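You operate a simulated robot arm through the tools that you are given. There is no shell and no other tool. Be economical: measure what you need, move in short steps, check, and stop when the job is done.

You are at the controls of a simulated robot arm. One attempt, no reset.

Task
Put things in order on the top of the long bench. At the end: the small green bottle stands where the green box (marked "SOAP") stood; the yellow pad stands on top of the green back filter cone; the green box stands where the yellow pad stood; the clear beaker stands where the small green bottle stood; whatever was shut is shut again. Leave all else as you found it, and nothing knocked over.

The check looks at the end state, three seconds after you hand in, the way a careful person would. Anything else that was tipped, shoved, dropped, spilled or broken makes it a failure.

Robot
A 6-joint arm with a two-finger gripper, fixed in place. Base frame: the origin is at the foot of the arm, x ahead of it, y to its left, z up; the work surface is at about z = 0. Readings come in mm, degrees, newtons and seconds.
With the tool pointing down near the work surface it reaches from about 180 to 480 mm from the base axis. Its first joint turns from -66.0 to 66.0 degrees. Payload 1.76 kg.
Tool frame: the origin (TCP) lies between the finger pads and is the grasp point; the fingertips stand 29 mm ahead of it; z points along the fingers, y is the line along which they close. The gripper opens to 82 mm. The gripper's body begins 58 mm behind the TCP.
Orientation is that of the tool frame in the base frame, as a unit quaternion [x, y, z, w]. With the fingers straight down and closing along the base's y, the tool's x points along the base's -x, its y along +y and its z along -z.

Tools
- The arm moves only by the tool send_rows. Its argument "increments" is a list that holds one entry, the list of rows, each a list of 7 numbers: the shift along the base's x, y, z in units of 250 mm (1.0 is 250 mm), then the turn, a rotation vector about the base's x, y, z in units of 90 degrees (1.0 is 90 degrees), then the finger opening in mm, from 0 to 82. In form: [[[tx, ty, tz, rx, ry, rz, claw], ...]]. A call has 1 to 10 rows; each row is the pose to reach, as a shift and turn from the pose commanded when the call began. A call with a number of a shift or a turn outside -1 to 1 is refused whole. Each row takes 0.2 s and may step no farther than 50 mm and 8.6 degrees from the row before; otherwise, or with a gripper value out of range, the whole call is refused. A pose out of reach is approached as far as the arm can. The call stops where the force on the tool passes 40 N (or 10 N more than at its start, if that is more) or the arm is blocked; 0.2 s more then pass. Each finger halts on what it meets, pressing with about 26 N; the grip force reading is that of the motor and also rises with nothing between the fingers. The clock runs only during rows and for 0.2 s after the last one: add rows that repeat a pose to give the fingers time. The reply holds the time, the measured pose of the TCP, the force on the tool along the base axes, the opening and the grip force, in the units named above and with some noise, with the torque about the TCP (base axes, N m) and any sound that the robot's microphone picked up, and new pictures: "views" is both (left out), scene, wrist or none.
- Cameras (640 x 400 px; columns grow to the right, rows downward): "scene" is fixed at [62.5, 350.7, 406.2]; the picture's right is [-0.63, -0.78, 0.00], its down [-0.56, 0.45, -0.69] and it looks along [0.54, -0.43, -0.72] (base axes); focal length 214 px, centre (320, 200). "wrist" rides on the gripper at [79, 4, -89] in the tool frame; the picture's right is [-0.05, 1.00, 0.00], its down [-0.71, -0.04, -0.71] and it looks along [-0.71, -0.04, 0.71] (tool axes); focal length 256 px, centre (320, 200). There is no depth. A picture from a camera that has moved, and an enlarged one, comes with that camera's place and axes in the base frame and with its lens.
- inspect(camera, box): a new picture of the part [left, top, right, bottom] of that camera's present view, enlarged. It takes no simulated time.
- finish_job(): hands the job in; it is judged then, once.

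Work in short steps. Places have to be worked out from the pictures, the camera data and where the tool is seen: move nearer, look again, correct. Check each grasp and each placing, and mend what went wrong. You have 120 turns and 200 pictures in all, those below and enlarged ones among them. Open the gripper and draw the arm clear of the work before you hand the job in, unless the task says otherwise; then end with one line.

The tools are called after "Request:" by a JSON object that holds its "api" and its "payload". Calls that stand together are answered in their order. send_rows: Moves the arm, as the interface text tells. Its arguments: {"type":"object","properties":{"increments":{"type":"array","items":{"type":"array","items":{"type":"array","items":{"type":"number"}}}},"views":{"type":"string","enum":["both","scene","wrist","none"]}},"required":["increments"]} The other tools are called the same way: inspect (camera, box) takes an enlarged picture of a part of a camera's view; finish_job () hands the job in.

At the start:

```text
t: 0.0
eef_pos: [294.7, 39.1, 259.9]
tool_rot: [0.0, 1.0, 0.0, 0.0]
ft_force: [-0.3, -0.4, -0.1]
wrist_torque: [0.04, -0.02, 0.03]
grip_width: 81.7
grip_force: 0.2
```

scene: 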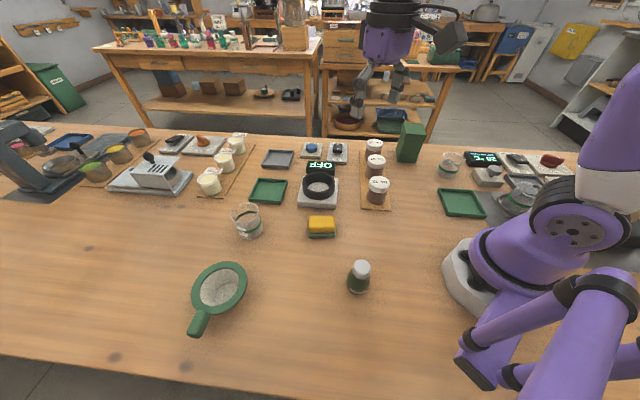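
wrist: 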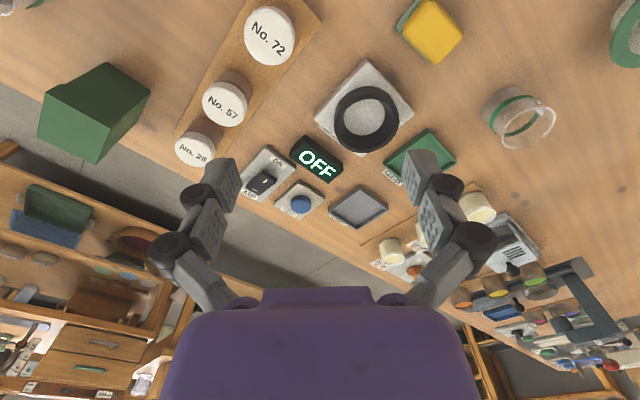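

I'll look closely at the bench before moving, to identify all the items.

Request:
{"api": "inspect", "payload": {"camera": "scene", "box": [0, 110, 220, 230]}}

Request:
{"api": "inspect", "payload": {"camera": "scene", "box": [220, 110, 440, 250]}}

Request:
{"api": "inspect", "payload": {"camera": "scene", "box": [420, 110, 640, 250]}}

Request:
{"api": "inspect", "payload": {"camera": "scene", "box": [160, 190, 420, 350]}}

```text
2.91 times, centred on (110, 170) of scene
camera zoom: at [62.5, 350.7, 406.2], right [-0.63, -0.78, 0.0], down [-0.56, 0.45, -0.69], along [0.54, -0.43, -0.72], focal length 624 px, centre (931, 287)
```

zoom: 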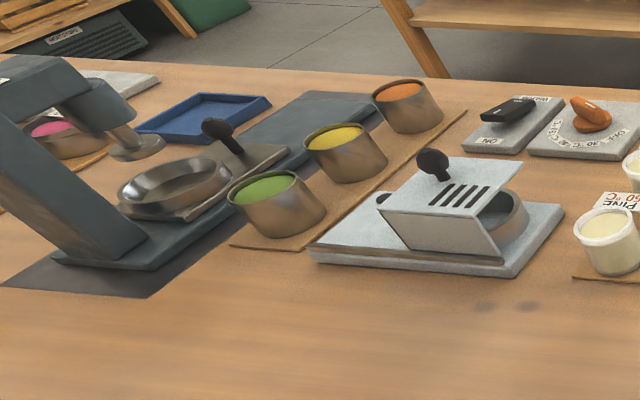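

```text
2.86 times, centred on (330, 180) of scene
camera zoom: at [62.5, 350.7, 406.2], right [-0.63, -0.78, 0.0], down [-0.56, 0.45, -0.69], along [0.54, -0.43, -0.72], focal length 613 px, centre (291, 257)
```

zoom: 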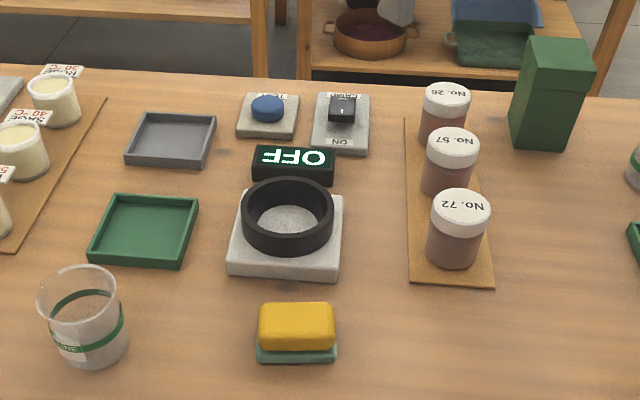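

```text
2.86 times, centred on (530, 180) of scene
camera zoom: at [62.5, 350.7, 406.2], right [-0.63, -0.78, 0.0], down [-0.56, 0.45, -0.69], along [0.54, -0.43, -0.72], focal length 613 px, centre (-280, 257)
```

zoom: 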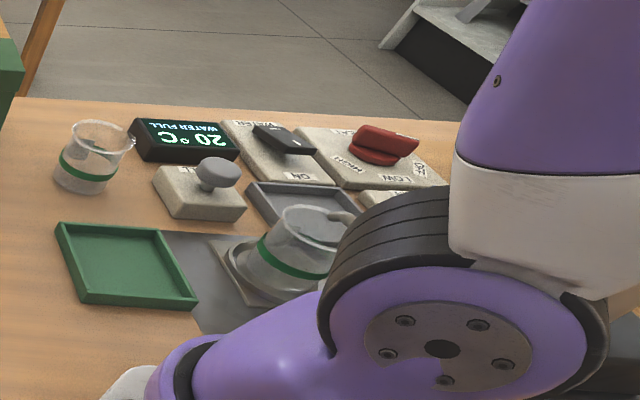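

```text
2.46 times, centred on (290, 270) of scene
camera zoom: at [62.5, 350.7, 406.2], right [-0.63, -0.78, 0.0], down [-0.56, 0.45, -0.69], along [0.54, -0.43, -0.72], focal length 528 px, centre (394, 28)
```

zoom: 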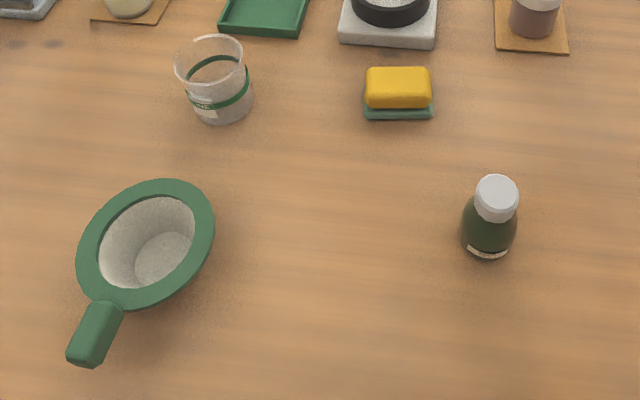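

The sought items are all in view: bottle ≈(141,198), pad ≈(281,172), beaker ≈(382,298), cone ≈(289,393), box ≈(329,-229). I move back and turn toward the pad to measure it from the wrist camera.

Request:
{"api": "send_rows", "payload": {"increments": [[[-0.107, 0.076, -0.06, 0, 0, 0.0875, 82], [-0.214, 0.152, -0.12, 0, 0, 0.175, 82], [-0.321, 0.228, -0.18, 0, 0, 0.2625, 82], [-0.428, 0.304, -0.24, 0, 0, 0.35, 82], [-0.428, 0.304, -0.24, 0, 0, 0.35, 82]]], "views": "both"}}

```text
t: 1.2
eef_pos: [188.3, 114.9, 197.4]
tool_rot: [-0.273, 0.962, 0.0, 0.0]
ft_force: [0.8, 0.1, 1.0]
wrist_torque: [-0.03, 0.01, 0.02]
grip_width: 82.1
grip_force: 0.0
camera wrist: at [118.0, 77.2, 286.0], right [-0.48, 0.88, 0.0], down [0.62, 0.34, 0.71], along [0.62, 0.34, -0.71], focal length 256 px, centre (320, 200)
```

scene: 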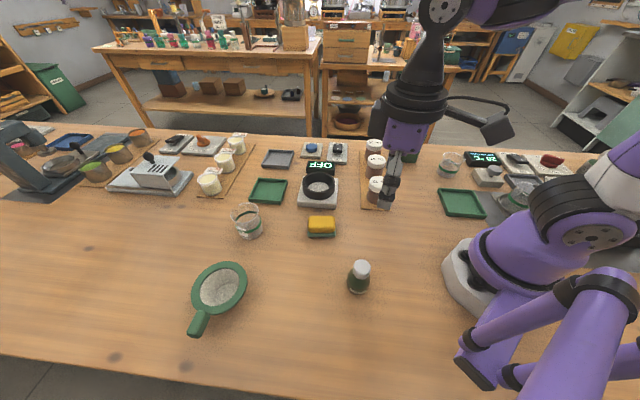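
wrist: 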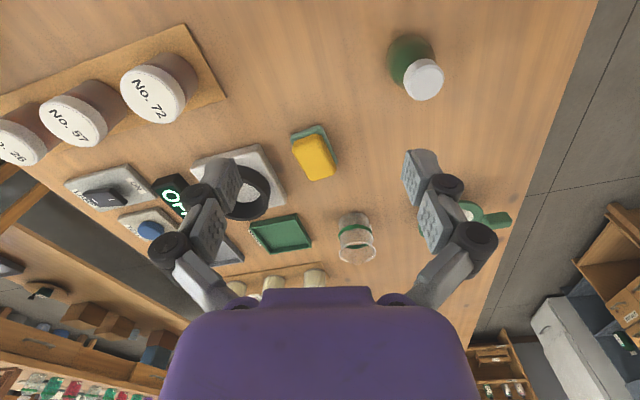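

Good view of the pad, beaker and bottle. I enlarge to measure the pad and bottle.

Request:
{"api": "inspect", "payload": {"camera": "wrist", "box": [240, 100, 400, 200]}}

Request:
{"api": "inspect", "payload": {"camera": "wrist", "box": [340, 20, 500, 120]}}

```text
4.00 times, centred on (320, 150) of wrist
camera zoom: at [118.0, 77.2, 286.0], right [-0.48, 0.88, 0.0], down [0.62, 0.34, 0.71], along [0.62, 0.34, -0.71], focal length 1024 px, centre (320, 400)
```

zoom: 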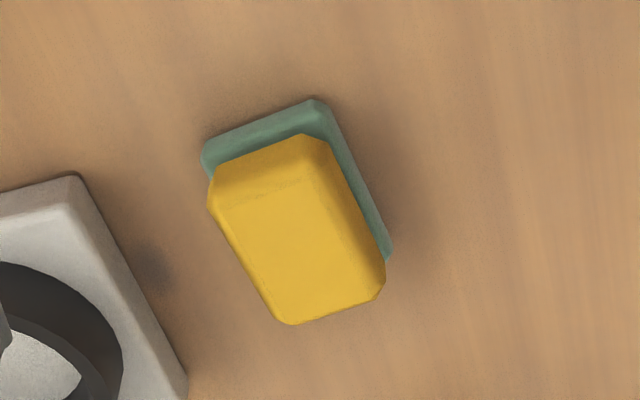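

```text
4.00 times, centred on (420, 70) of wrist
camera zoom: at [118.0, 77.2, 286.0], right [-0.48, 0.88, 0.0], down [0.62, 0.34, 0.71], along [0.62, 0.34, -0.71], focal length 1024 px, centre (-80, 720)
```

zoom: 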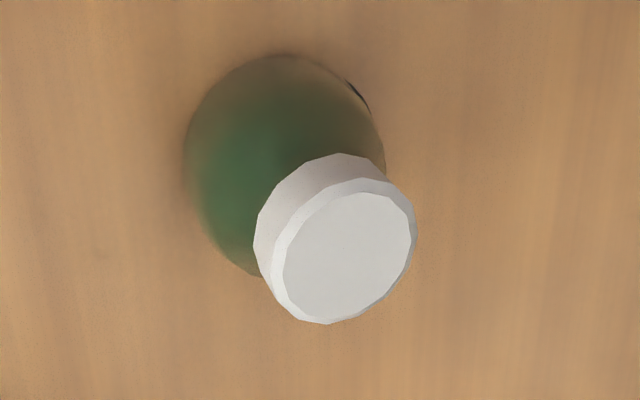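

Pad centre ≈(291,165), about 66×42 mm, long axis at 52° in base. Next I look at the cone and beaker from a pose turned toward them.

Request:
{"api": "send_rows", "payload": {"increments": [[[-0.05, 0.08, 0.05, 0, 0, 0.07, 82], [-0.1, 0.16, 0.1, 0, 0, 0.14, 82], [-0.16, 0.244, 0.1, 0, 0, 0.205, 82], [-0.16, 0.244, 0.1, 0, 0, 0.205, 82]]], "views": "wrist"}}

```text
t: 2.2
eef_pos: [146.7, 175.9, 227.0]
tool_rot: [-0.423, 0.906, 0.0, 0.0]
ft_force: [-0.7, 0.1, 0.7]
wrist_torque: [-0.01, -0.01, 0.01]
grip_width: 82.1
grip_force: 0.1
camera wrist: at [92.0, 118.4, 314.7], right [-0.73, 0.68, 0.0], down [0.48, 0.52, 0.71], along [0.48, 0.52, -0.71], focal length 256 px, centre (320, 200)
```

wrist: 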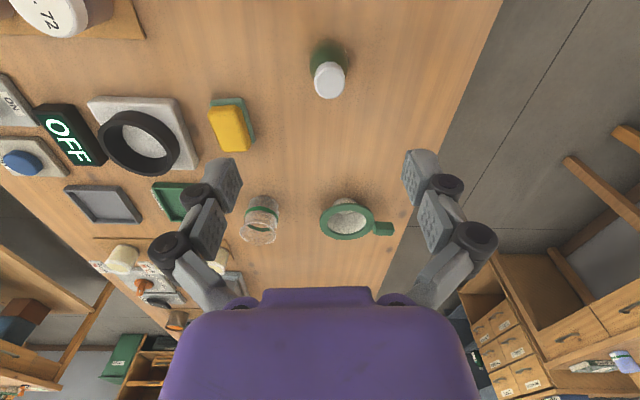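

Request:
{"api": "inspect", "payload": {"camera": "wrist", "box": [230, 175, 410, 275]}}

Request:
{"api": "inspect", "payload": {"camera": "scene", "box": [170, 190, 290, 350]}}

```text
3.56 times, centred on (320, 225) of wrist
camera zoom: at [92.0, 118.4, 314.7], right [-0.73, 0.68, 0.0], down [0.48, 0.52, 0.71], along [0.48, 0.52, -0.71], focal length 910 px, centre (320, 111)
```

zoom: 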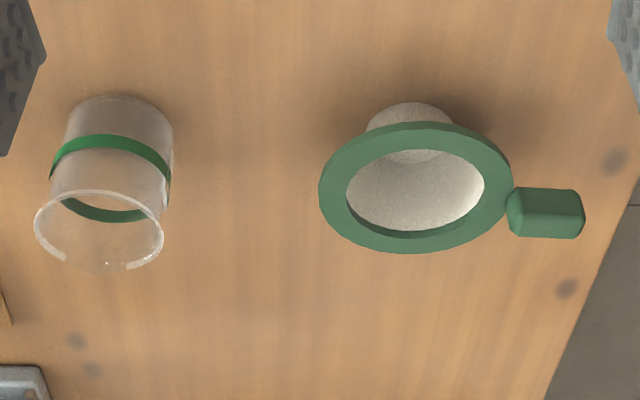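

```text
2.50 times, centred on (230, 270) of scene
camera zoom: at [62.5, 350.7, 406.2], right [-0.63, -0.78, 0.0], down [-0.56, 0.45, -0.69], along [0.54, -0.43, -0.72], focal length 536 px, centre (545, 25)
```

zoom: 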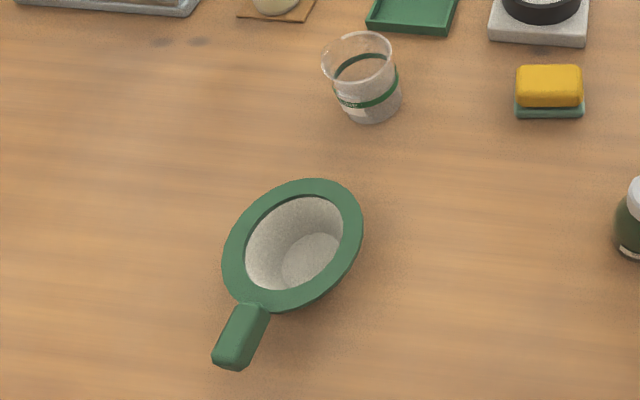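

Cone rim centre ≈(287,396), rim top ≈33 mm high, inner Ø≈67, outer ≈93. I go above the pad with fingers across its short side and look.

Request:
{"api": "send_rows", "payload": {"increments": [[[0.143, -0.011, -0.1, 0, 0, 0.005, 82], [0.287, -0.022, -0.2, 0, 0, 0.01, 82], [0.43, -0.033, -0.3, 0, 0, 0.015, 82], [0.573, -0.0444, -0.42, 0, 0, 0.0217, 82], [0.573, -0.0444, -0.5, 0, 0, 0.0217, 82], [0.573, -0.0444, -0.5, 0, 0, 0.0217, 82]]], "views": "both"}}

```text
t: 3.6
eef_pos: [289.9, 165.7, 100.7]
tool_rot: [-0.438, 0.899, 0.001, 0.0]
ft_force: [0.2, -0.7, 0.8]
wrist_torque: [0.02, 0.04, 0.02]
grip_width: 82.3
grip_force: 0.0
camera wrist: at [236.2, 105.8, 188.8], right [-0.75, 0.66, 0.0], down [0.46, 0.53, 0.71], along [0.47, 0.53, -0.71], focal length 256 px, centre (320, 200)
```

scene: 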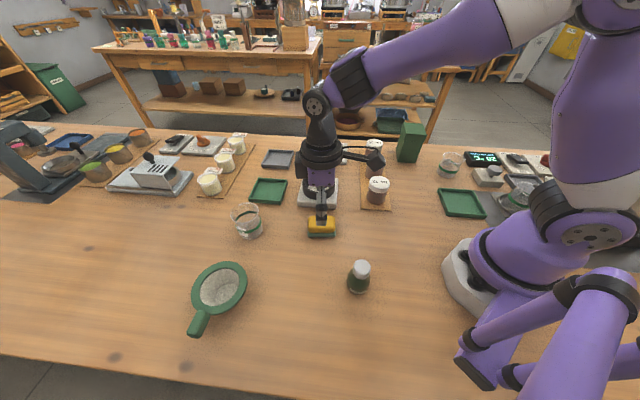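
wrist: 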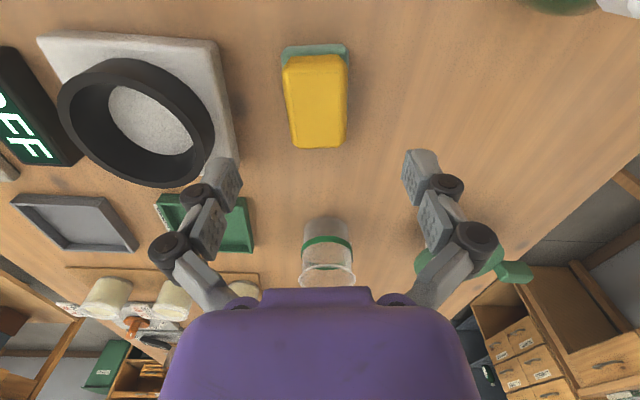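

The pad is centred under the gripper (computed centre ≈(290,164.5)). I narrow the opening to 62 mm, lower to z≈33 and close.

Request:
{"api": "send_rows", "payload": {"increments": [[[0, -0.003, -0.1, 0, 0, -0.01, 62], [0, -0.003, -0.2, 0, 0, -0.01, 62], [0, -0.003, -0.268, 0, 0, -0.01, 62], [0, -0.003, -0.268, 0, 0, -0.01, 62], [0, -0.003, -0.268, 0, 0, -0.01, 30], [0, -0.003, -0.268, 0, 0, -0.01, 30]]], "views": "both"}}

```text
t: 5.0
eef_pos: [292.7, 166.5, 36.1]
tool_rot: [-0.43, 0.903, 0.0, 0.001]
ft_force: [0.3, 0.0, 10.2]
wrist_torque: [-0.05, 0.03, 0.02]
grip_width: 42.9
grip_force: 25.6
camera wrist: at [238.1, 107.1, 123.1], right [-0.74, 0.67, 0.0], down [0.47, 0.52, 0.71], along [0.47, 0.53, -0.71], focal length 256 px, centre (320, 200)
```

scene: 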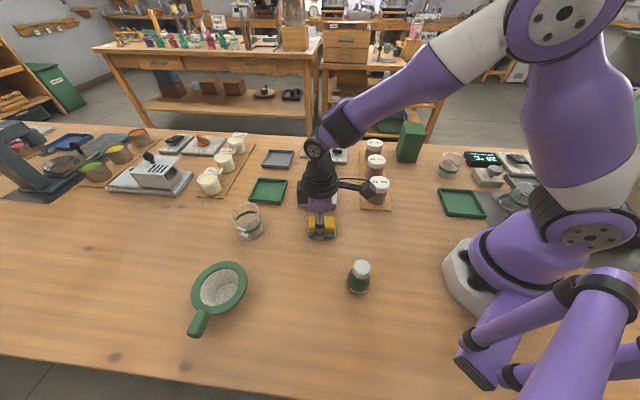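
wrist: 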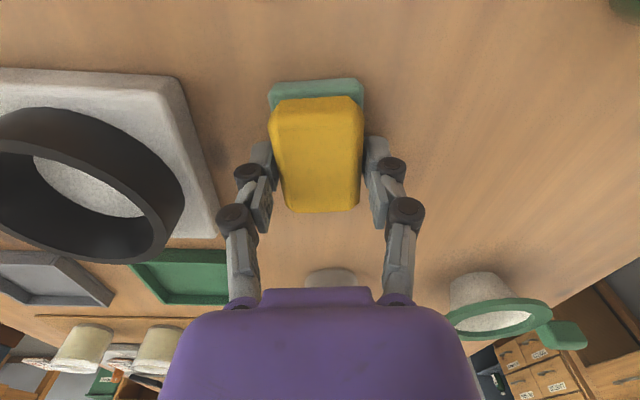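

Pad gripped at 42.9 mm. I lift it 100 mm and check.

Request:
{"api": "send_rows", "payload": {"increments": [[[0, 0, 0.08, 0, 0, 0, 30], [0, 0, 0.2, 0, 0, 0, 30], [0, 0, 0.32, 0, 0, 0, 30], [0, 0, 0.42, 0, 0, 0, 30], [0, 0, 0.42, 0, 0, 0, 30]]], "views": "both"}}

```text
t: 6.2
eef_pos: [291.3, 161.8, 137.5]
tool_rot: [-0.431, 0.903, 0.0, 0.0]
ft_force: [0.0, 0.3, 0.6]
wrist_torque: [0.0, 0.0, 0.01]
grip_width: 29.8
grip_force: 0.1
camera wrist: at [237.1, 104.0, 226.3], right [-0.74, 0.67, 0.0], down [0.47, 0.53, 0.71], along [0.47, 0.53, -0.71], focal length 256 px, centre (320, 200)
```

scene: 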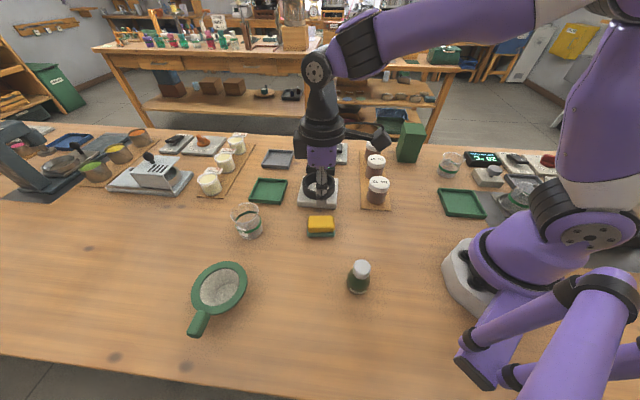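
wrist: 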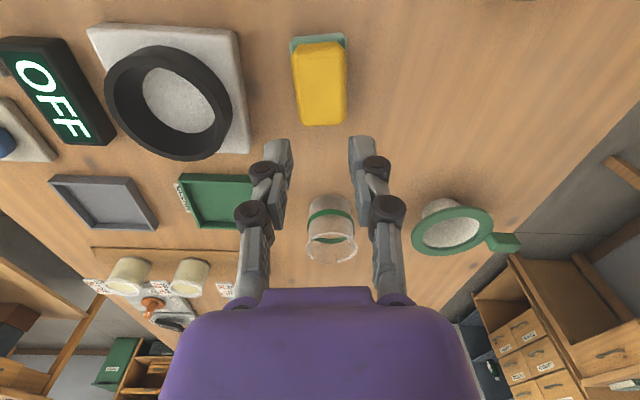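

The pad slipped out and stayed in place: the grip force fell to zero. I look closely at the pad's profile.

Request:
{"api": "inspect", "payload": {"camera": "scene", "box": [290, 200, 354, 240]}}

Request:
{"api": "inspect", "payload": {"camera": "wrist", "box": [240, 20, 400, 120]}}

```text
10.00 times, centred on (322, 220) of scene
camera zoom: at [62.5, 350.7, 406.2], right [-0.63, -0.78, 0.0], down [-0.56, 0.45, -0.69], along [0.54, -0.43, -0.72], focal length 2145 px, centre (300, 0)
```

zoom: 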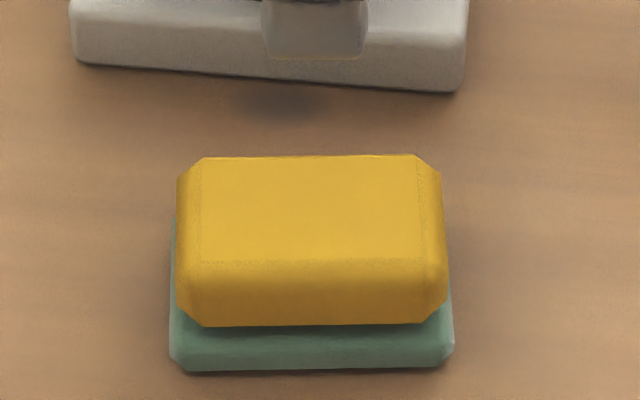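

```text
4.00 times, centred on (320, 70) of wrist
camera zoom: at [237.1, 104.0, 226.3], right [-0.74, 0.67, 0.0], down [0.47, 0.53, 0.71], along [0.47, 0.53, -0.71], focal length 1024 px, centre (320, 720)
```

zoom: 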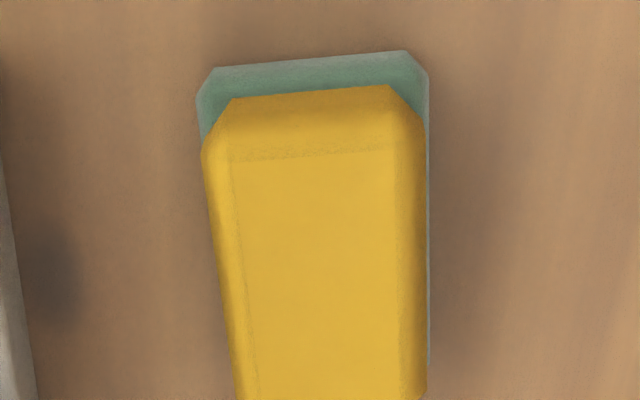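

The pad's sides look nearly vertical with the green layer slightly wider; last time the tips pressed on the table with 10 N. I retry a bit higher (z≈39), close fully, then lift only slightly.

Request:
{"api": "send_rows", "payload": {"increments": [[[0, 0.001, -0.15, 0, 0, 0.01, 60], [0, 0.001, -0.3, 0, 0, 0.01, 60], [0, 0.001, -0.396, 0, 0, 0.01, 60], [0, 0.001, -0.396, 0, 0, 0.01, 60]]], "views": "none"}}

Request:
{"api": "send_rows", "payload": {"increments": [[[0, 0, 0, 0, 0, 0, 10], [0, 0, 0, 0, 0, 0, 10], [0, 0, 0, 0, 0, 0, 10]]], "views": "wrist"}}

```text
t: 7.2
eef_pos: [289.5, 163.4, 36.3]
tool_rot: [-0.438, 0.899, 0.0, -0.001]
ft_force: [-0.3, 0.6, 0.4]
wrist_torque: [0.03, -0.01, 0.0]
grip_width: 60.3
grip_force: 0.0
```

```text
t: 7.5
eef_pos: [289.7, 163.8, 38.0]
tool_rot: [-0.438, 0.899, 0.0, 0.001]
ft_force: [-3.6, -2.6, 15.4]
wrist_torque: [-0.16, 0.16, 0.03]
grip_width: 39.2
grip_force: 26.5
stopped in row 1: the force on the tool passed its limit at 55 N (the readings are from after the stop); the commanded pose is now the measured one
camera wrist: at [236.9, 104.7, 126.7], right [-0.75, 0.66, 0.0], down [0.46, 0.53, 0.71], along [0.47, 0.53, -0.71], focal length 256 px, centre (320, 200)
```

wrist: 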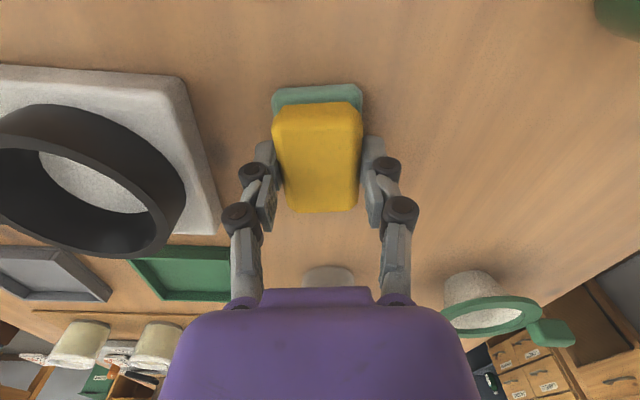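

Fingertips evidently extend as the gripper closes and jam on the table. I open, rise to z≈48 and close again.

Request:
{"api": "send_rows", "payload": {"increments": [[[0, 0, 0.004, 0, 0, 0, 60], [0, 0, 0.02, 0, 0, 0, 60], [0, 0, 0.04, 0, 0, 0, 60], [0, 0, 0.04, 0, 0, 0, 10], [0, 0, 0.04, 0, 0, 0, 10], [0, 0, 0.04, 0, 0, 0, 10]]], "views": "both"}}

```text
t: 8.9
eef_pos: [291.2, 165.7, 47.1]
tool_rot: [-0.438, 0.899, 0.0, 0.002]
ft_force: [0.7, -0.6, 12.4]
wrist_torque: [-0.03, 0.01, 0.03]
grip_width: 38.9
grip_force: 25.9
camera wrist: at [236.9, 105.3, 135.5], right [-0.75, 0.66, 0.0], down [0.46, 0.53, 0.71], along [0.47, 0.53, -0.7], focal length 256 px, centre (320, 200)
```

scene: 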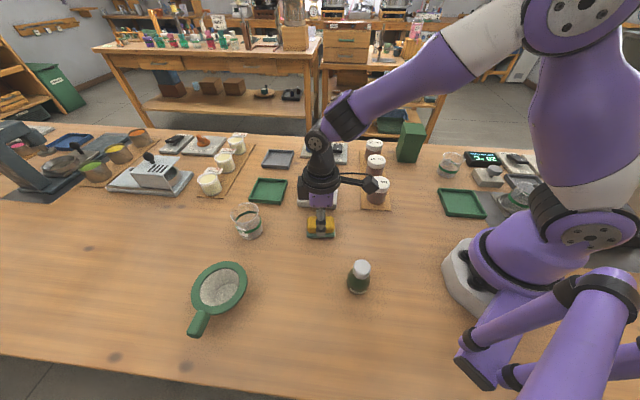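
wrist: 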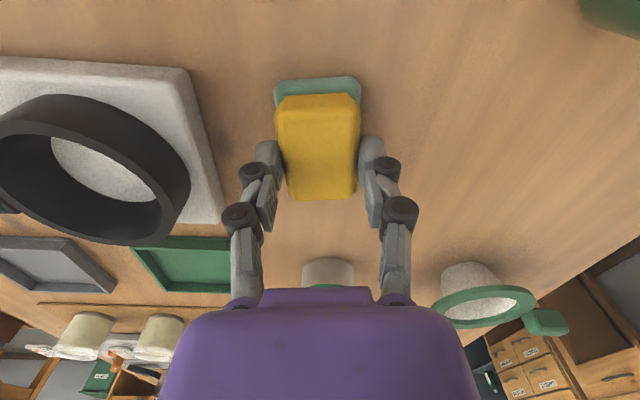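

Now the pads grip the yellow body (38.9 mm). I lift a few mm slowly to test the hold.

Request:
{"api": "send_rows", "payload": {"increments": [[[0, 0, 0.01, 0, 0, 0, 10], [0, 0, 0.02, 0, 0, 0, 10], [0, 0, 0.04, 0, 0, 0, 10], [0, 0, 0.06, 0, 0, 0, 10], [0, 0, 0.08, 0, 0, 0, 10], [0, 0, 0.08, 0, 0, 0, 10]]], "views": "both"}}

```text
t: 10.3
eef_pos: [290.1, 164.8, 68.3]
tool_rot: [-0.437, 0.899, -0.001, 0.001]
ft_force: [0.5, 0.0, 0.2]
wrist_torque: [0.03, -0.03, -0.01]
grip_width: 38.9
grip_force: 25.8
camera wrist: at [236.5, 105.5, 156.7], right [-0.75, 0.66, 0.0], down [0.46, 0.53, 0.71], along [0.47, 0.53, -0.71], focal length 256 px, centre (320, 200)
```

scene: 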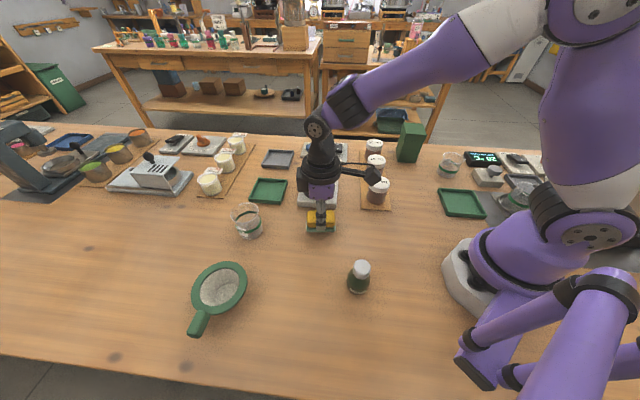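
wrist: 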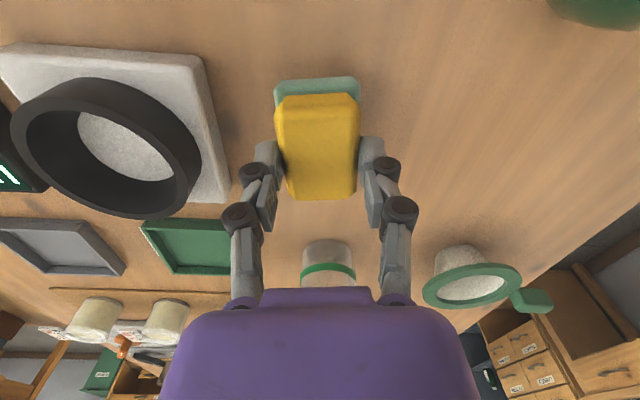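

The pad is held securely; its underside is ≈47 mm below the TCP. I raise it and carry it toward the cone, stopping just short of it.

Request:
{"api": "send_rows", "payload": {"increments": [[[0, 0, 0.15, 0, 0, 0, 10], [0, 0.06, 0.29, 0, 0, 0, 10], [-0.02, 0.2, 0.29, 0, 0, 0, 10], [-0.03, 0.36, 0.29, 0, 0, 0.01, 10], [-0.05, 0.52, 0.29, 0, 0, 0.02, 10], [-0.07, 0.68, 0.29, 0, 0, 0.02, 10], [-0.08, 0.836, 0.29, 0, 0, 0.02, 10], [-0.08, 0.836, 0.29, 0, 0, 0.02, 10]]], "views": "both"}}

```text
t: 12.2
eef_pos: [271.7, 371.4, 136.1]
tool_rot: [-0.452, 0.892, 0.0, -0.001]
ft_force: [0.0, -0.7, -0.3]
wrist_torque: [0.01, 0.01, 0.0]
grip_width: 39.4
grip_force: 25.9
camera wrist: at [219.3, 310.4, 224.4], right [-0.77, 0.63, 0.0], down [0.45, 0.55, 0.71], along [0.45, 0.55, -0.71], focal length 256 px, centre (320, 200)
```

scene: 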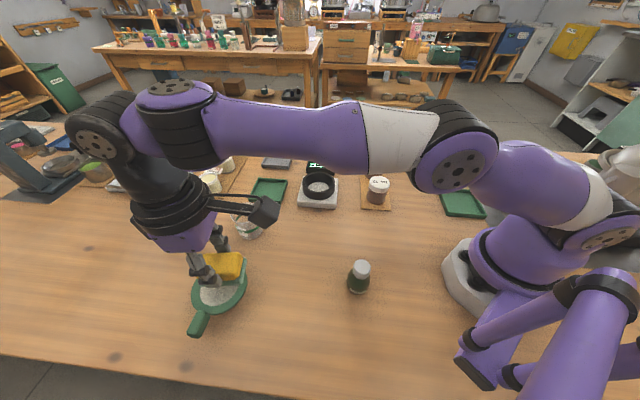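
wrist: 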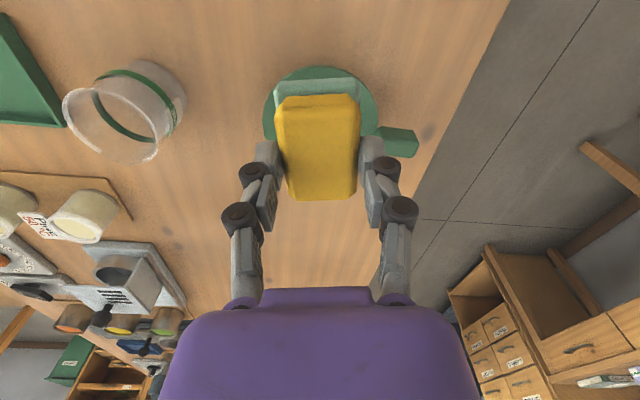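

Cone centre from this view ≈(286.5,393.5), rim ≈33 mm. I move above it and check reach.

Request:
{"api": "send_rows", "payload": {"increments": [[[0.033, 0.041, 0, 0, 0, 0, 10], [0.067, 0.083, 0, 0, 0, 0, 10], [0.067, 0.083, -0.08, 0, 0, 0, 10], [0.067, 0.083, -0.12, 0, 0, 0, 10], [0.067, 0.083, -0.12, 0, 0, 0, 10]]], "views": "both"}}

```text
t: 13.3
eef_pos: [286.6, 376.6, 111.9]
tool_rot: [-0.453, 0.892, 0.0, 0.001]
ft_force: [-0.3, 0.5, 0.1]
wrist_torque: [-0.01, 0.0, 0.03]
grip_width: 39.0
grip_force: 26.2
out of reach, approached as far as the arm can: row 1, 2, 3, 4, 5
camera wrist: at [235.0, 314.4, 201.5], right [-0.77, 0.63, 0.0], down [0.45, 0.55, 0.71], along [0.45, 0.55, -0.71], focal length 256 px, centre (320, 200)
```

scene: 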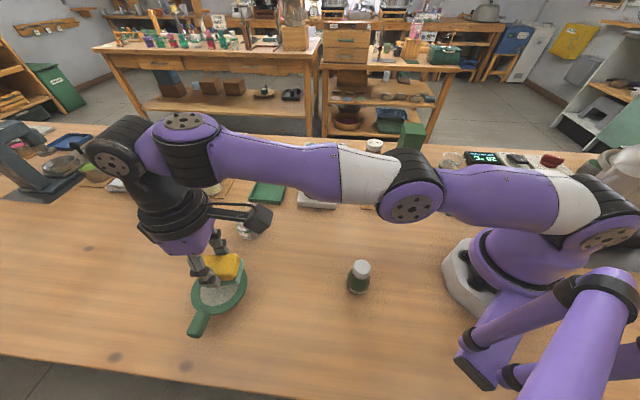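
wrist: 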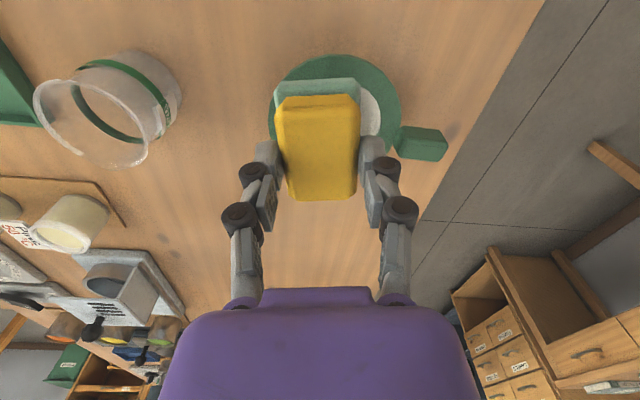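

At z≈112 reach ends at r≈473, and the cone centre is at r≈487. I'll set the pad down nearer in, and regrip it about 15 mm toward its inner end so it reaches farther out.

Request:
{"api": "send_rows", "payload": {"increments": [[[-0.06, -0.09, 0, 0, 0, 0, 10], [-0.15, -0.23, 0, 0, 0, 0, 10], [-0.23, -0.362, 0, 0, 0, 0, 10], [-0.23, -0.362, -0.1, 0, 0, 0, 10], [-0.23, -0.362, -0.1, 0, 0, 0, 10]]], "views": "wrist"}}

```text
t: 14.6
eef_pos: [230.4, 287.9, 85.5]
tool_rot: [-0.452, 0.892, 0.0, 0.002]
ft_force: [-0.6, 0.4, -0.3]
wrist_torque: [-0.01, 0.0, 0.0]
grip_width: 38.9
grip_force: 26.3
camera wrist: at [178.7, 225.6, 173.4], right [-0.77, 0.63, 0.0], down [0.45, 0.55, 0.71], along [0.45, 0.55, -0.7], focal length 256 px, centre (320, 200)
```

wrist: 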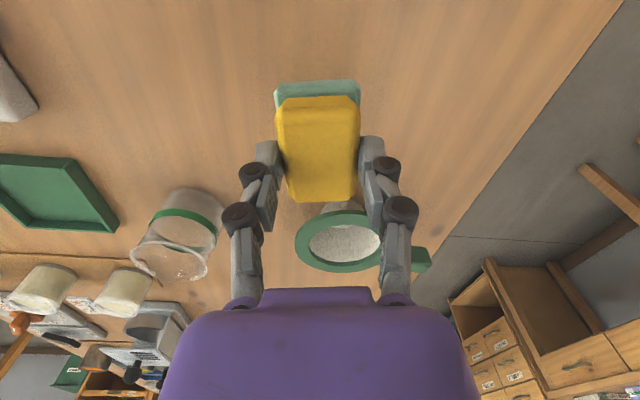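

Above clear table. I lower to just touch down.

Request:
{"api": "send_rows", "payload": {"increments": [[[0, 0, -0.08, 0, 0, 0, 10], [0, 0, -0.13, 0, 0, 0, 10], [0, 0, -0.143, 0, 0, 0, 10], [0, 0, -0.15, 0, 0, 0, 10], [0, 0, -0.15, 0, 0, 0, 10]]], "views": "none"}}

```text
t: 15.8
eef_pos: [230.8, 285.2, 48.1]
tool_rot: [-0.452, 0.892, 0.0, 0.001]
ft_force: [-0.1, 0.1, -0.9]
wrist_torque: [0.02, 0.0, -0.01]
grip_width: 38.7
grip_force: 25.8
```

Nearly down; I lower 1.5 mm more, open, shift 15 mm inward along the pad, and regrip.

Request:
{"api": "send_rows", "payload": {"increments": [[[0, 0, -0.006, 0, 0, 0, 10], [0, 0, -0.006, 0, 0, 0, 56], [0, 0, -0.006, 0, 0, 0, 56], [-0.018, -0.0242, -0.004, 0, 0, 0, 56], [-0.0355, -0.0484, -0.004, 0, 0, 0, 56], [-0.0355, -0.0484, -0.004, 0, 0, 0, 56], [-0.0355, -0.0484, -0.004, 0, 0, 0, 10], [-0.0355, -0.0484, -0.004, 0, 0, 0, 10], [-0.0355, -0.0484, -0.004, 0, 0, 0, 10]]], "views": "wrist"}}

```text
t: 17.8
eef_pos: [221.6, 275.9, 49.3]
tool_rot: [-0.451, 0.892, 0.0, 0.001]
ft_force: [-0.4, 0.5, 12.9]
wrist_torque: [0.1, 0.06, 0.0]
grip_width: 39.2
grip_force: 25.6
camera wrist: at [168.9, 212.9, 137.4], right [-0.77, 0.63, 0.0], down [0.45, 0.55, 0.71], along [0.45, 0.55, -0.7], focal length 256 px, centre (320, 200)
```

wrist: 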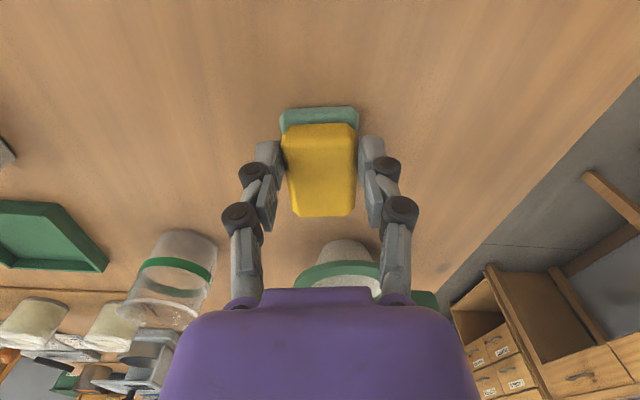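

Regripped 15 mm inward. I lift and carry to the cone, to TCP ≈(278,382), z≈105.

Request:
{"api": "send_rows", "payload": {"increments": [[[0, 0, 0.02, 0, 0, 0, 10], [0, 0, 0.12, 0, 0, 0, 10], [0, 0, 0.24, 0, 0, 0, 10], [0.07, 0.14, 0.24, 0, 0, 0, 10], [0.15, 0.28, 0.24, 0, 0, 0, 10], [0.21, 0.4, 0.24, 0, 0, 0, 10], [0.226, 0.424, 0.24, 0, 0, 0, 10], [0.226, 0.424, 0.24, 0, 0, 0, 10]]], "views": "both"}}

```text
t: 19.6
eef_pos: [273.3, 378.4, 107.8]
tool_rot: [-0.452, 0.892, 0.0, -0.001]
ft_force: [0.8, 0.0, -0.6]
wrist_torque: [-0.03, -0.03, 0.01]
grip_width: 39.1
grip_force: 25.7
camera wrist: at [222.1, 317.4, 196.3], right [-0.77, 0.63, 0.0], down [0.45, 0.55, 0.71], along [0.45, 0.55, -0.71], focal length 256 px, centre (320, 200)
```

scene: 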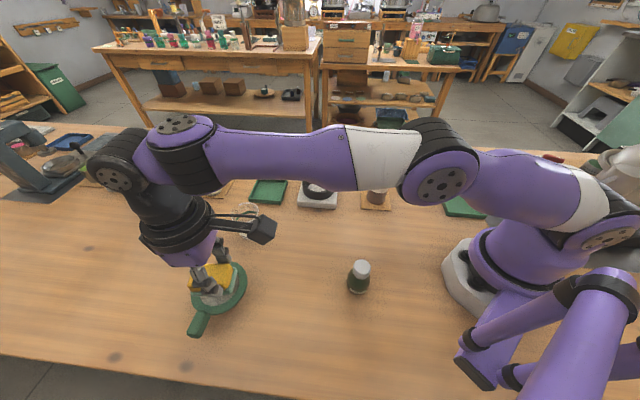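
wrist: 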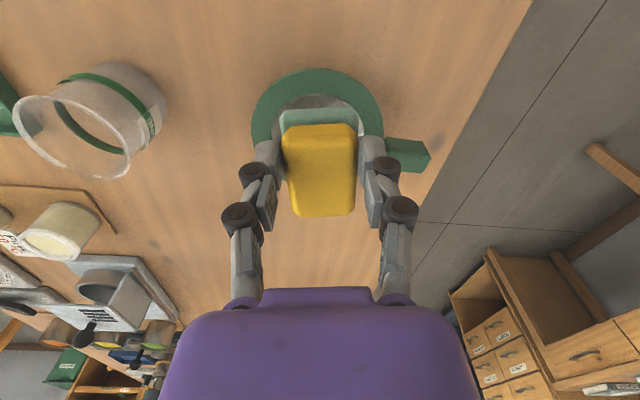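

Pad is well centred over the rim (2 mm lateral fix needed). I descend in small steps watching force.

Request:
{"api": "send_rows", "payload": {"increments": [[[0.006, -0.005, -0.02, 0, 0, 0, 10], [0.006, -0.005, -0.04, 0, 0, 0, 10], [0.006, -0.005, -0.05, 0, 0, 0, 10], [0.006, -0.005, -0.05, 0, 0, 0, 10]]], "views": "both"}}

```text
t: 20.6
eef_pos: [275.9, 379.6, 96.5]
tool_rot: [-0.451, 0.892, 0.0, 0.001]
ft_force: [-0.3, -0.1, -0.3]
wrist_torque: [-0.03, -0.03, 0.01]
grip_width: 38.9
grip_force: 26.5
camera wrist: at [224.9, 317.8, 183.8], right [-0.77, 0.63, 0.0], down [0.45, 0.55, 0.71], along [0.45, 0.55, -0.71], focal length 256 px, centre (320, 200)
```

scene: 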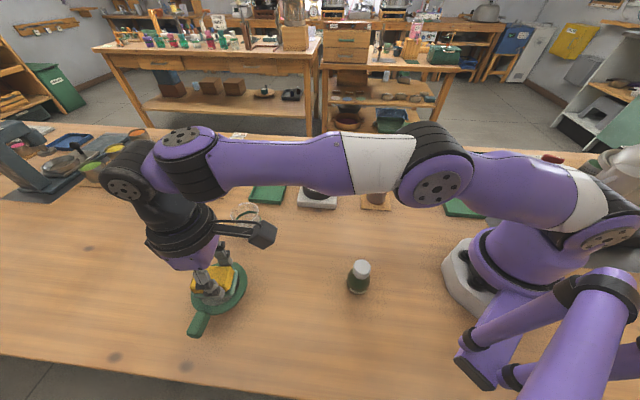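
wrist: 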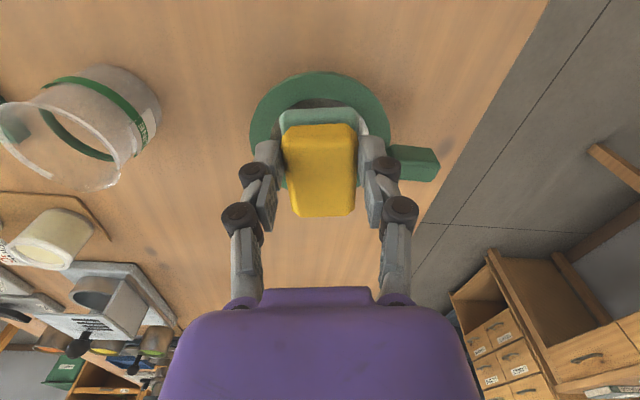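

Aligned. I go on down in 1.5 mm steps, checking force.

Request:
{"api": "send_rows", "payload": {"increments": [[[0, 0, -0.006, 0, 0, 0, 10], [0, 0, -0.012, 0, 0, 0, 10], [0, 0, -0.018, 0, 0, 0, 10], [0, 0, -0.024, 0, 0, 0, 10], [0, 0, -0.024, 0, 0, 0, 10]]], "views": "none"}}

Request:
{"api": "send_rows", "payload": {"increments": [[[0, 0, -0.006, 0, 0, 0, 10], [0, 0, -0.012, 0, 0, 0, 10], [0, 0, -0.012, 0, 0, 0, 10]]], "views": "wrist"}}

```text
t: 21.8
eef_pos: [277.3, 377.8, 90.0]
tool_rot: [-0.452, 0.892, 0.0, 0.001]
ft_force: [-0.1, -1.2, 4.6]
wrist_torque: [0.06, -0.02, -0.01]
grip_width: 38.9
grip_force: 25.7
```

```text
t: 22.6
eef_pos: [276.8, 378.4, 88.4]
tool_rot: [-0.452, 0.892, 0.001, 0.003]
ft_force: [-2.9, -2.6, 31.3]
wrist_torque: [0.09, -0.05, 0.0]
grip_width: 39.2
grip_force: 26.3
camera wrist: at [226.0, 317.7, 175.9], right [-0.77, 0.63, 0.0], down [0.44, 0.54, 0.71], along [0.45, 0.55, -0.7], focal length 256 px, centre (320, 200)
```

wrist: 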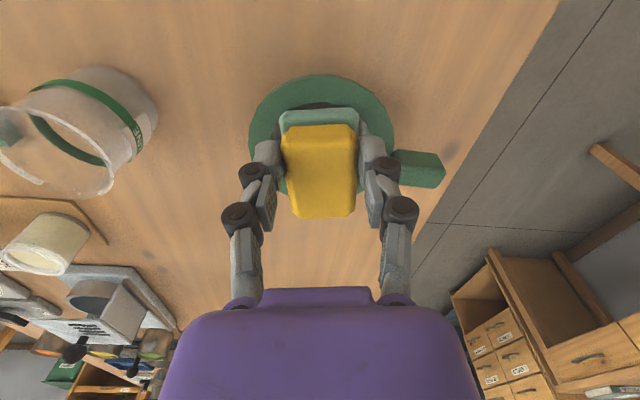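

Contact at z≈90 (rim ≈41 mm). I relieve the pressure and look closely at how it sits.

Request:
{"api": "send_rows", "payload": {"increments": [[[0, 0, 0.006, 0, 0, 0, 10], [0, 0, 0.006, 0, 0, 0, 10]]], "views": "none"}}

Request:
{"api": "inspect", "payload": {"camera": "wrist", "box": [240, 60, 400, 160]}}

Request:
{"api": "inspect", "payload": {"camera": "scene", "box": [160, 240, 288, 340]}}

```text
t: 23.1
eef_pos: [277.6, 379.1, 88.0]
tool_rot: [-0.451, 0.892, -0.001, 0.001]
ft_force: [2.8, 3.1, 18.9]
wrist_torque: [0.47, -0.35, -0.02]
grip_width: 38.8
grip_force: 26.3
```

```text
4.00 times, centred on (320, 110) of wrist
camera zoom: at [225.7, 317.6, 176.2], right [-0.77, 0.63, 0.0], down [0.45, 0.55, 0.71], along [0.45, 0.55, -0.7], focal length 1024 px, centre (320, 560)
```

zoom: 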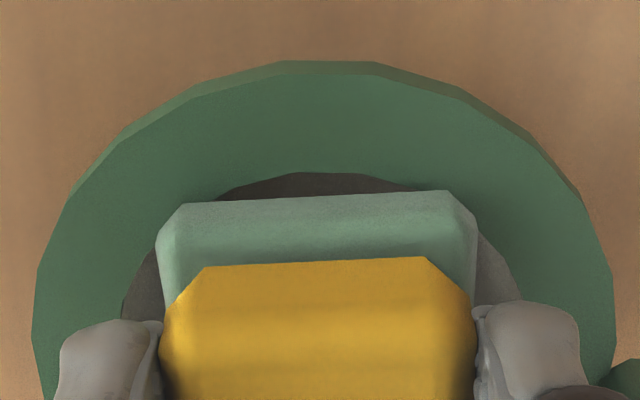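

```text
4.00 times, centred on (224, 290) of scene
camera zoom: at [62.5, 350.7, 406.3], right [-0.63, -0.78, 0.0], down [-0.56, 0.45, -0.69], along [0.54, -0.43, -0.72], focal length 858 px, centre (704, -160)
```

zoom: 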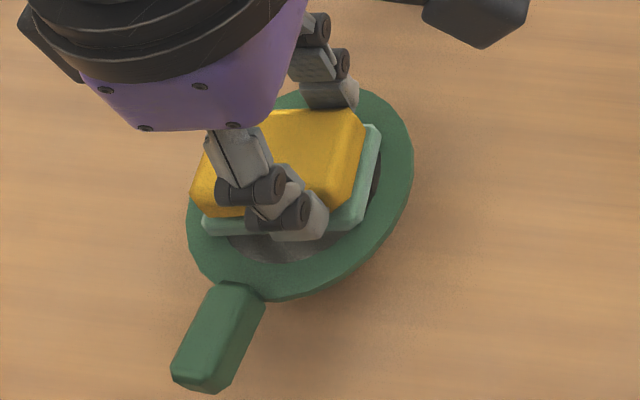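

The pad sits about 4 mm too far outward (near corners barely on the rim). I raise slightly, move it 3.5 mm inward and lower again.

Request:
{"api": "send_rows", "payload": {"increments": [[[0, 0, 0.03, 0, 0, 0, 10], [-0.0085, -0.0115, 0.03, 0, 0, 0, 10], [-0.0085, -0.0115, 0.03, 0, 0, 0, 10], [-0.0085, -0.0115, 0.014, 0, 0, 0, 10], [-0.0085, -0.0115, 0.008, 0, 0, 0, 10], [-0.0085, -0.0115, 0.008, 0, 0, 0, 10]]], "views": "none"}}

Request:
{"api": "inspect", "payload": {"camera": "wrist", "box": [240, 60, 400, 160]}}

Request:
{"api": "inspect", "payload": {"camera": "scene", "box": [160, 240, 288, 340]}}

```text
t: 24.6
eef_pos: [276.3, 375.0, 90.2]
tool_rot: [-0.452, 0.892, 0.0, 0.002]
ft_force: [0.9, -0.1, -0.5]
wrist_torque: [-0.05, 0.0, -0.01]
grip_width: 39.1
grip_force: 25.9
```

```text
4.00 times, centred on (320, 110) of wrist
camera zoom: at [224.1, 313.9, 177.9], right [-0.77, 0.63, 0.0], down [0.45, 0.55, 0.71], along [0.45, 0.55, -0.71], focal length 1024 px, centre (320, 560)
```

zoom: 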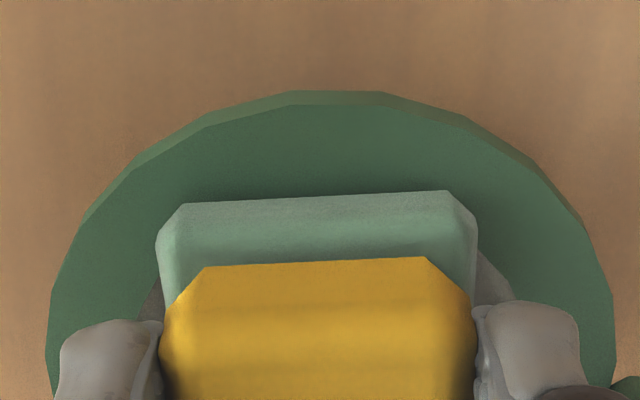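

```text
4.00 times, centred on (224, 290) of scene
camera zoom: at [62.5, 350.7, 406.2], right [-0.63, -0.78, 0.0], down [-0.56, 0.45, -0.69], along [0.54, -0.43, -0.72], focal length 858 px, centre (704, -160)
```

zoom: 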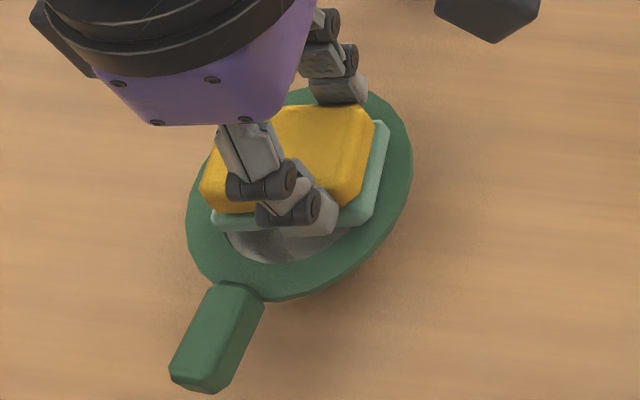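

Well centred now. I lower 1 mm, open the fingers, and look.

Request:
{"api": "send_rows", "payload": {"increments": [[[0, 0, -0.004, 0, 0, 0, 10], [0, 0, -0.004, 0, 0, 0, 10], [0, 0, -0.004, 0, 0, 0, 42], [0, 0, -0.004, 0, 0, 0, 50], [0, 0, -0.004, 0, 0, 0, 62], [0, 0, -0.004, 0, 0, 0, 62]]], "views": "both"}}

```text
t: 25.9
eef_pos: [274.4, 374.8, 88.6]
tool_rot: [-0.451, 0.892, 0.0, 0.002]
ft_force: [-0.8, 0.0, -0.1]
wrist_torque: [0.04, 0.0, 0.01]
grip_width: 62.0
grip_force: 0.0
camera wrist: at [224.3, 313.5, 177.4], right [-0.77, 0.63, 0.0], down [0.45, 0.55, 0.71], along [0.45, 0.55, -0.71], focal length 256 px, centre (320, 200)
```

scene: 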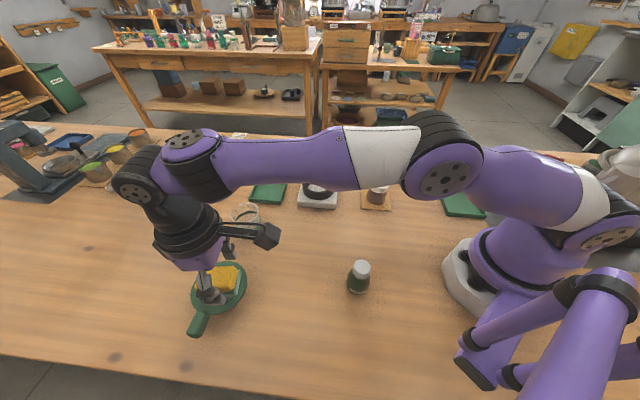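
wrist: 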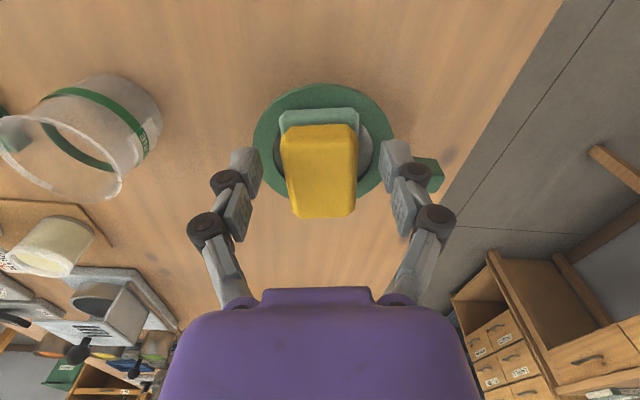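

The pad rests on the rim. I rise straight up, then swing toward the green box.

Request:
{"api": "send_rows", "payload": {"increments": [[[0, 0, 0.19, 0, 0, 0, 62], [0, 0, 0.38, 0, 0, 0, 70], [0, 0, 0.564, 0, 0, 0, 82], [-0.01, -0.15, 0.564, 0, 0, -0.08, 82], [-0.02, -0.33, 0.564, 0, 0, -0.16, 82], [-0.03, -0.51, 0.564, 0, 0, -0.25, 82], [-0.04, -0.69, 0.564, 0, 0, -0.34, 82], [-0.06, -0.87, 0.564, 0, 0, -0.43, 82]]], "views": "scene"}}

Request:
{"api": "send_rows", "payload": {"increments": [[[-0.03, -0.18, 0, 0, 0, -0.09, 82], [-0.06, -0.36, 0, 0, 0, -0.18, 82], [-0.1, -0.54, 0, 0, 0, -0.27, 82], [-0.14, -0.72, 0, 0, 0, -0.36, 82], [-0.2, -0.9, 0, 0, 0, -0.45, 82], [-0.24, -1.0, 0, 0, 0, -0.54, 82], [-0.24, -1.0, 0, 0, 0, -0.54, 82]]], "views": "both"}}

```text
t: 27.8
eef_pos: [259.6, 157.3, 226.9]
tool_rot: [-0.13, 0.992, 0.0, 0.001]
ft_force: [0.2, -0.7, 0.4]
wrist_torque: [0.0, 0.02, 0.0]
grip_width: 82.0
grip_force: 0.0
out of reach, approached as far as the arm can: row 2, 3
```

scene: 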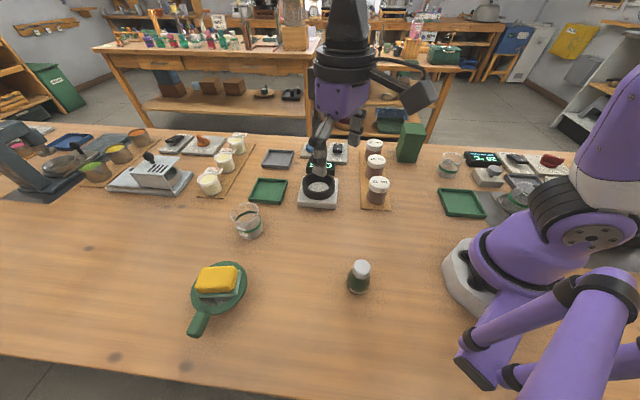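

```text
t: 29.4
eef_pos: [201.7, -91.5, 227.5]
tool_rot: [0.289, 0.957, -0.001, 0.001]
ft_force: [0.3, 0.6, -1.0]
wrist_torque: [0.0, 0.05, 0.0]
grip_width: 82.0
grip_force: 0.1
camera wrist: at [136.1, -44.0, 316.2], right [0.6, 0.8, 0.0], down [0.57, -0.42, 0.71], along [0.57, -0.42, -0.71], focal length 256 px, centre (320, 200)
```

scene: 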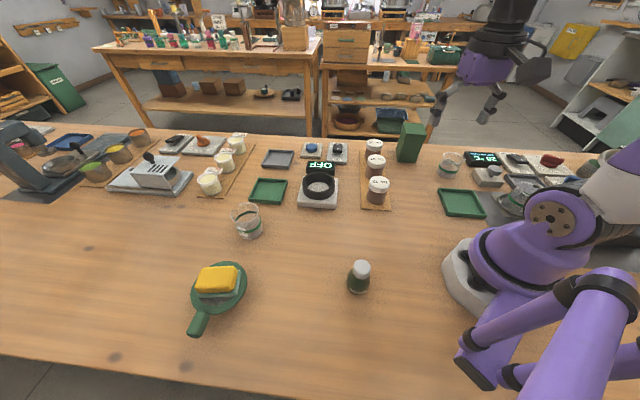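
wrist: 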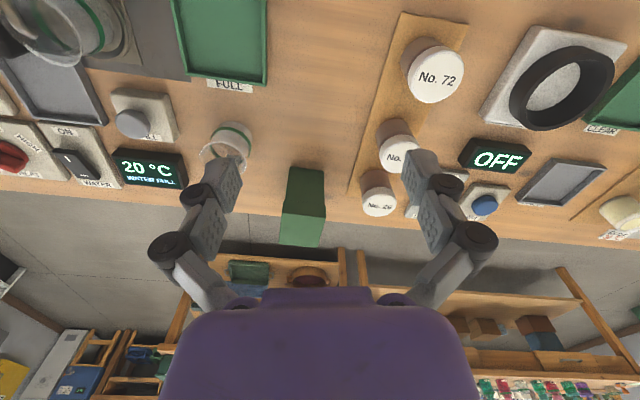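

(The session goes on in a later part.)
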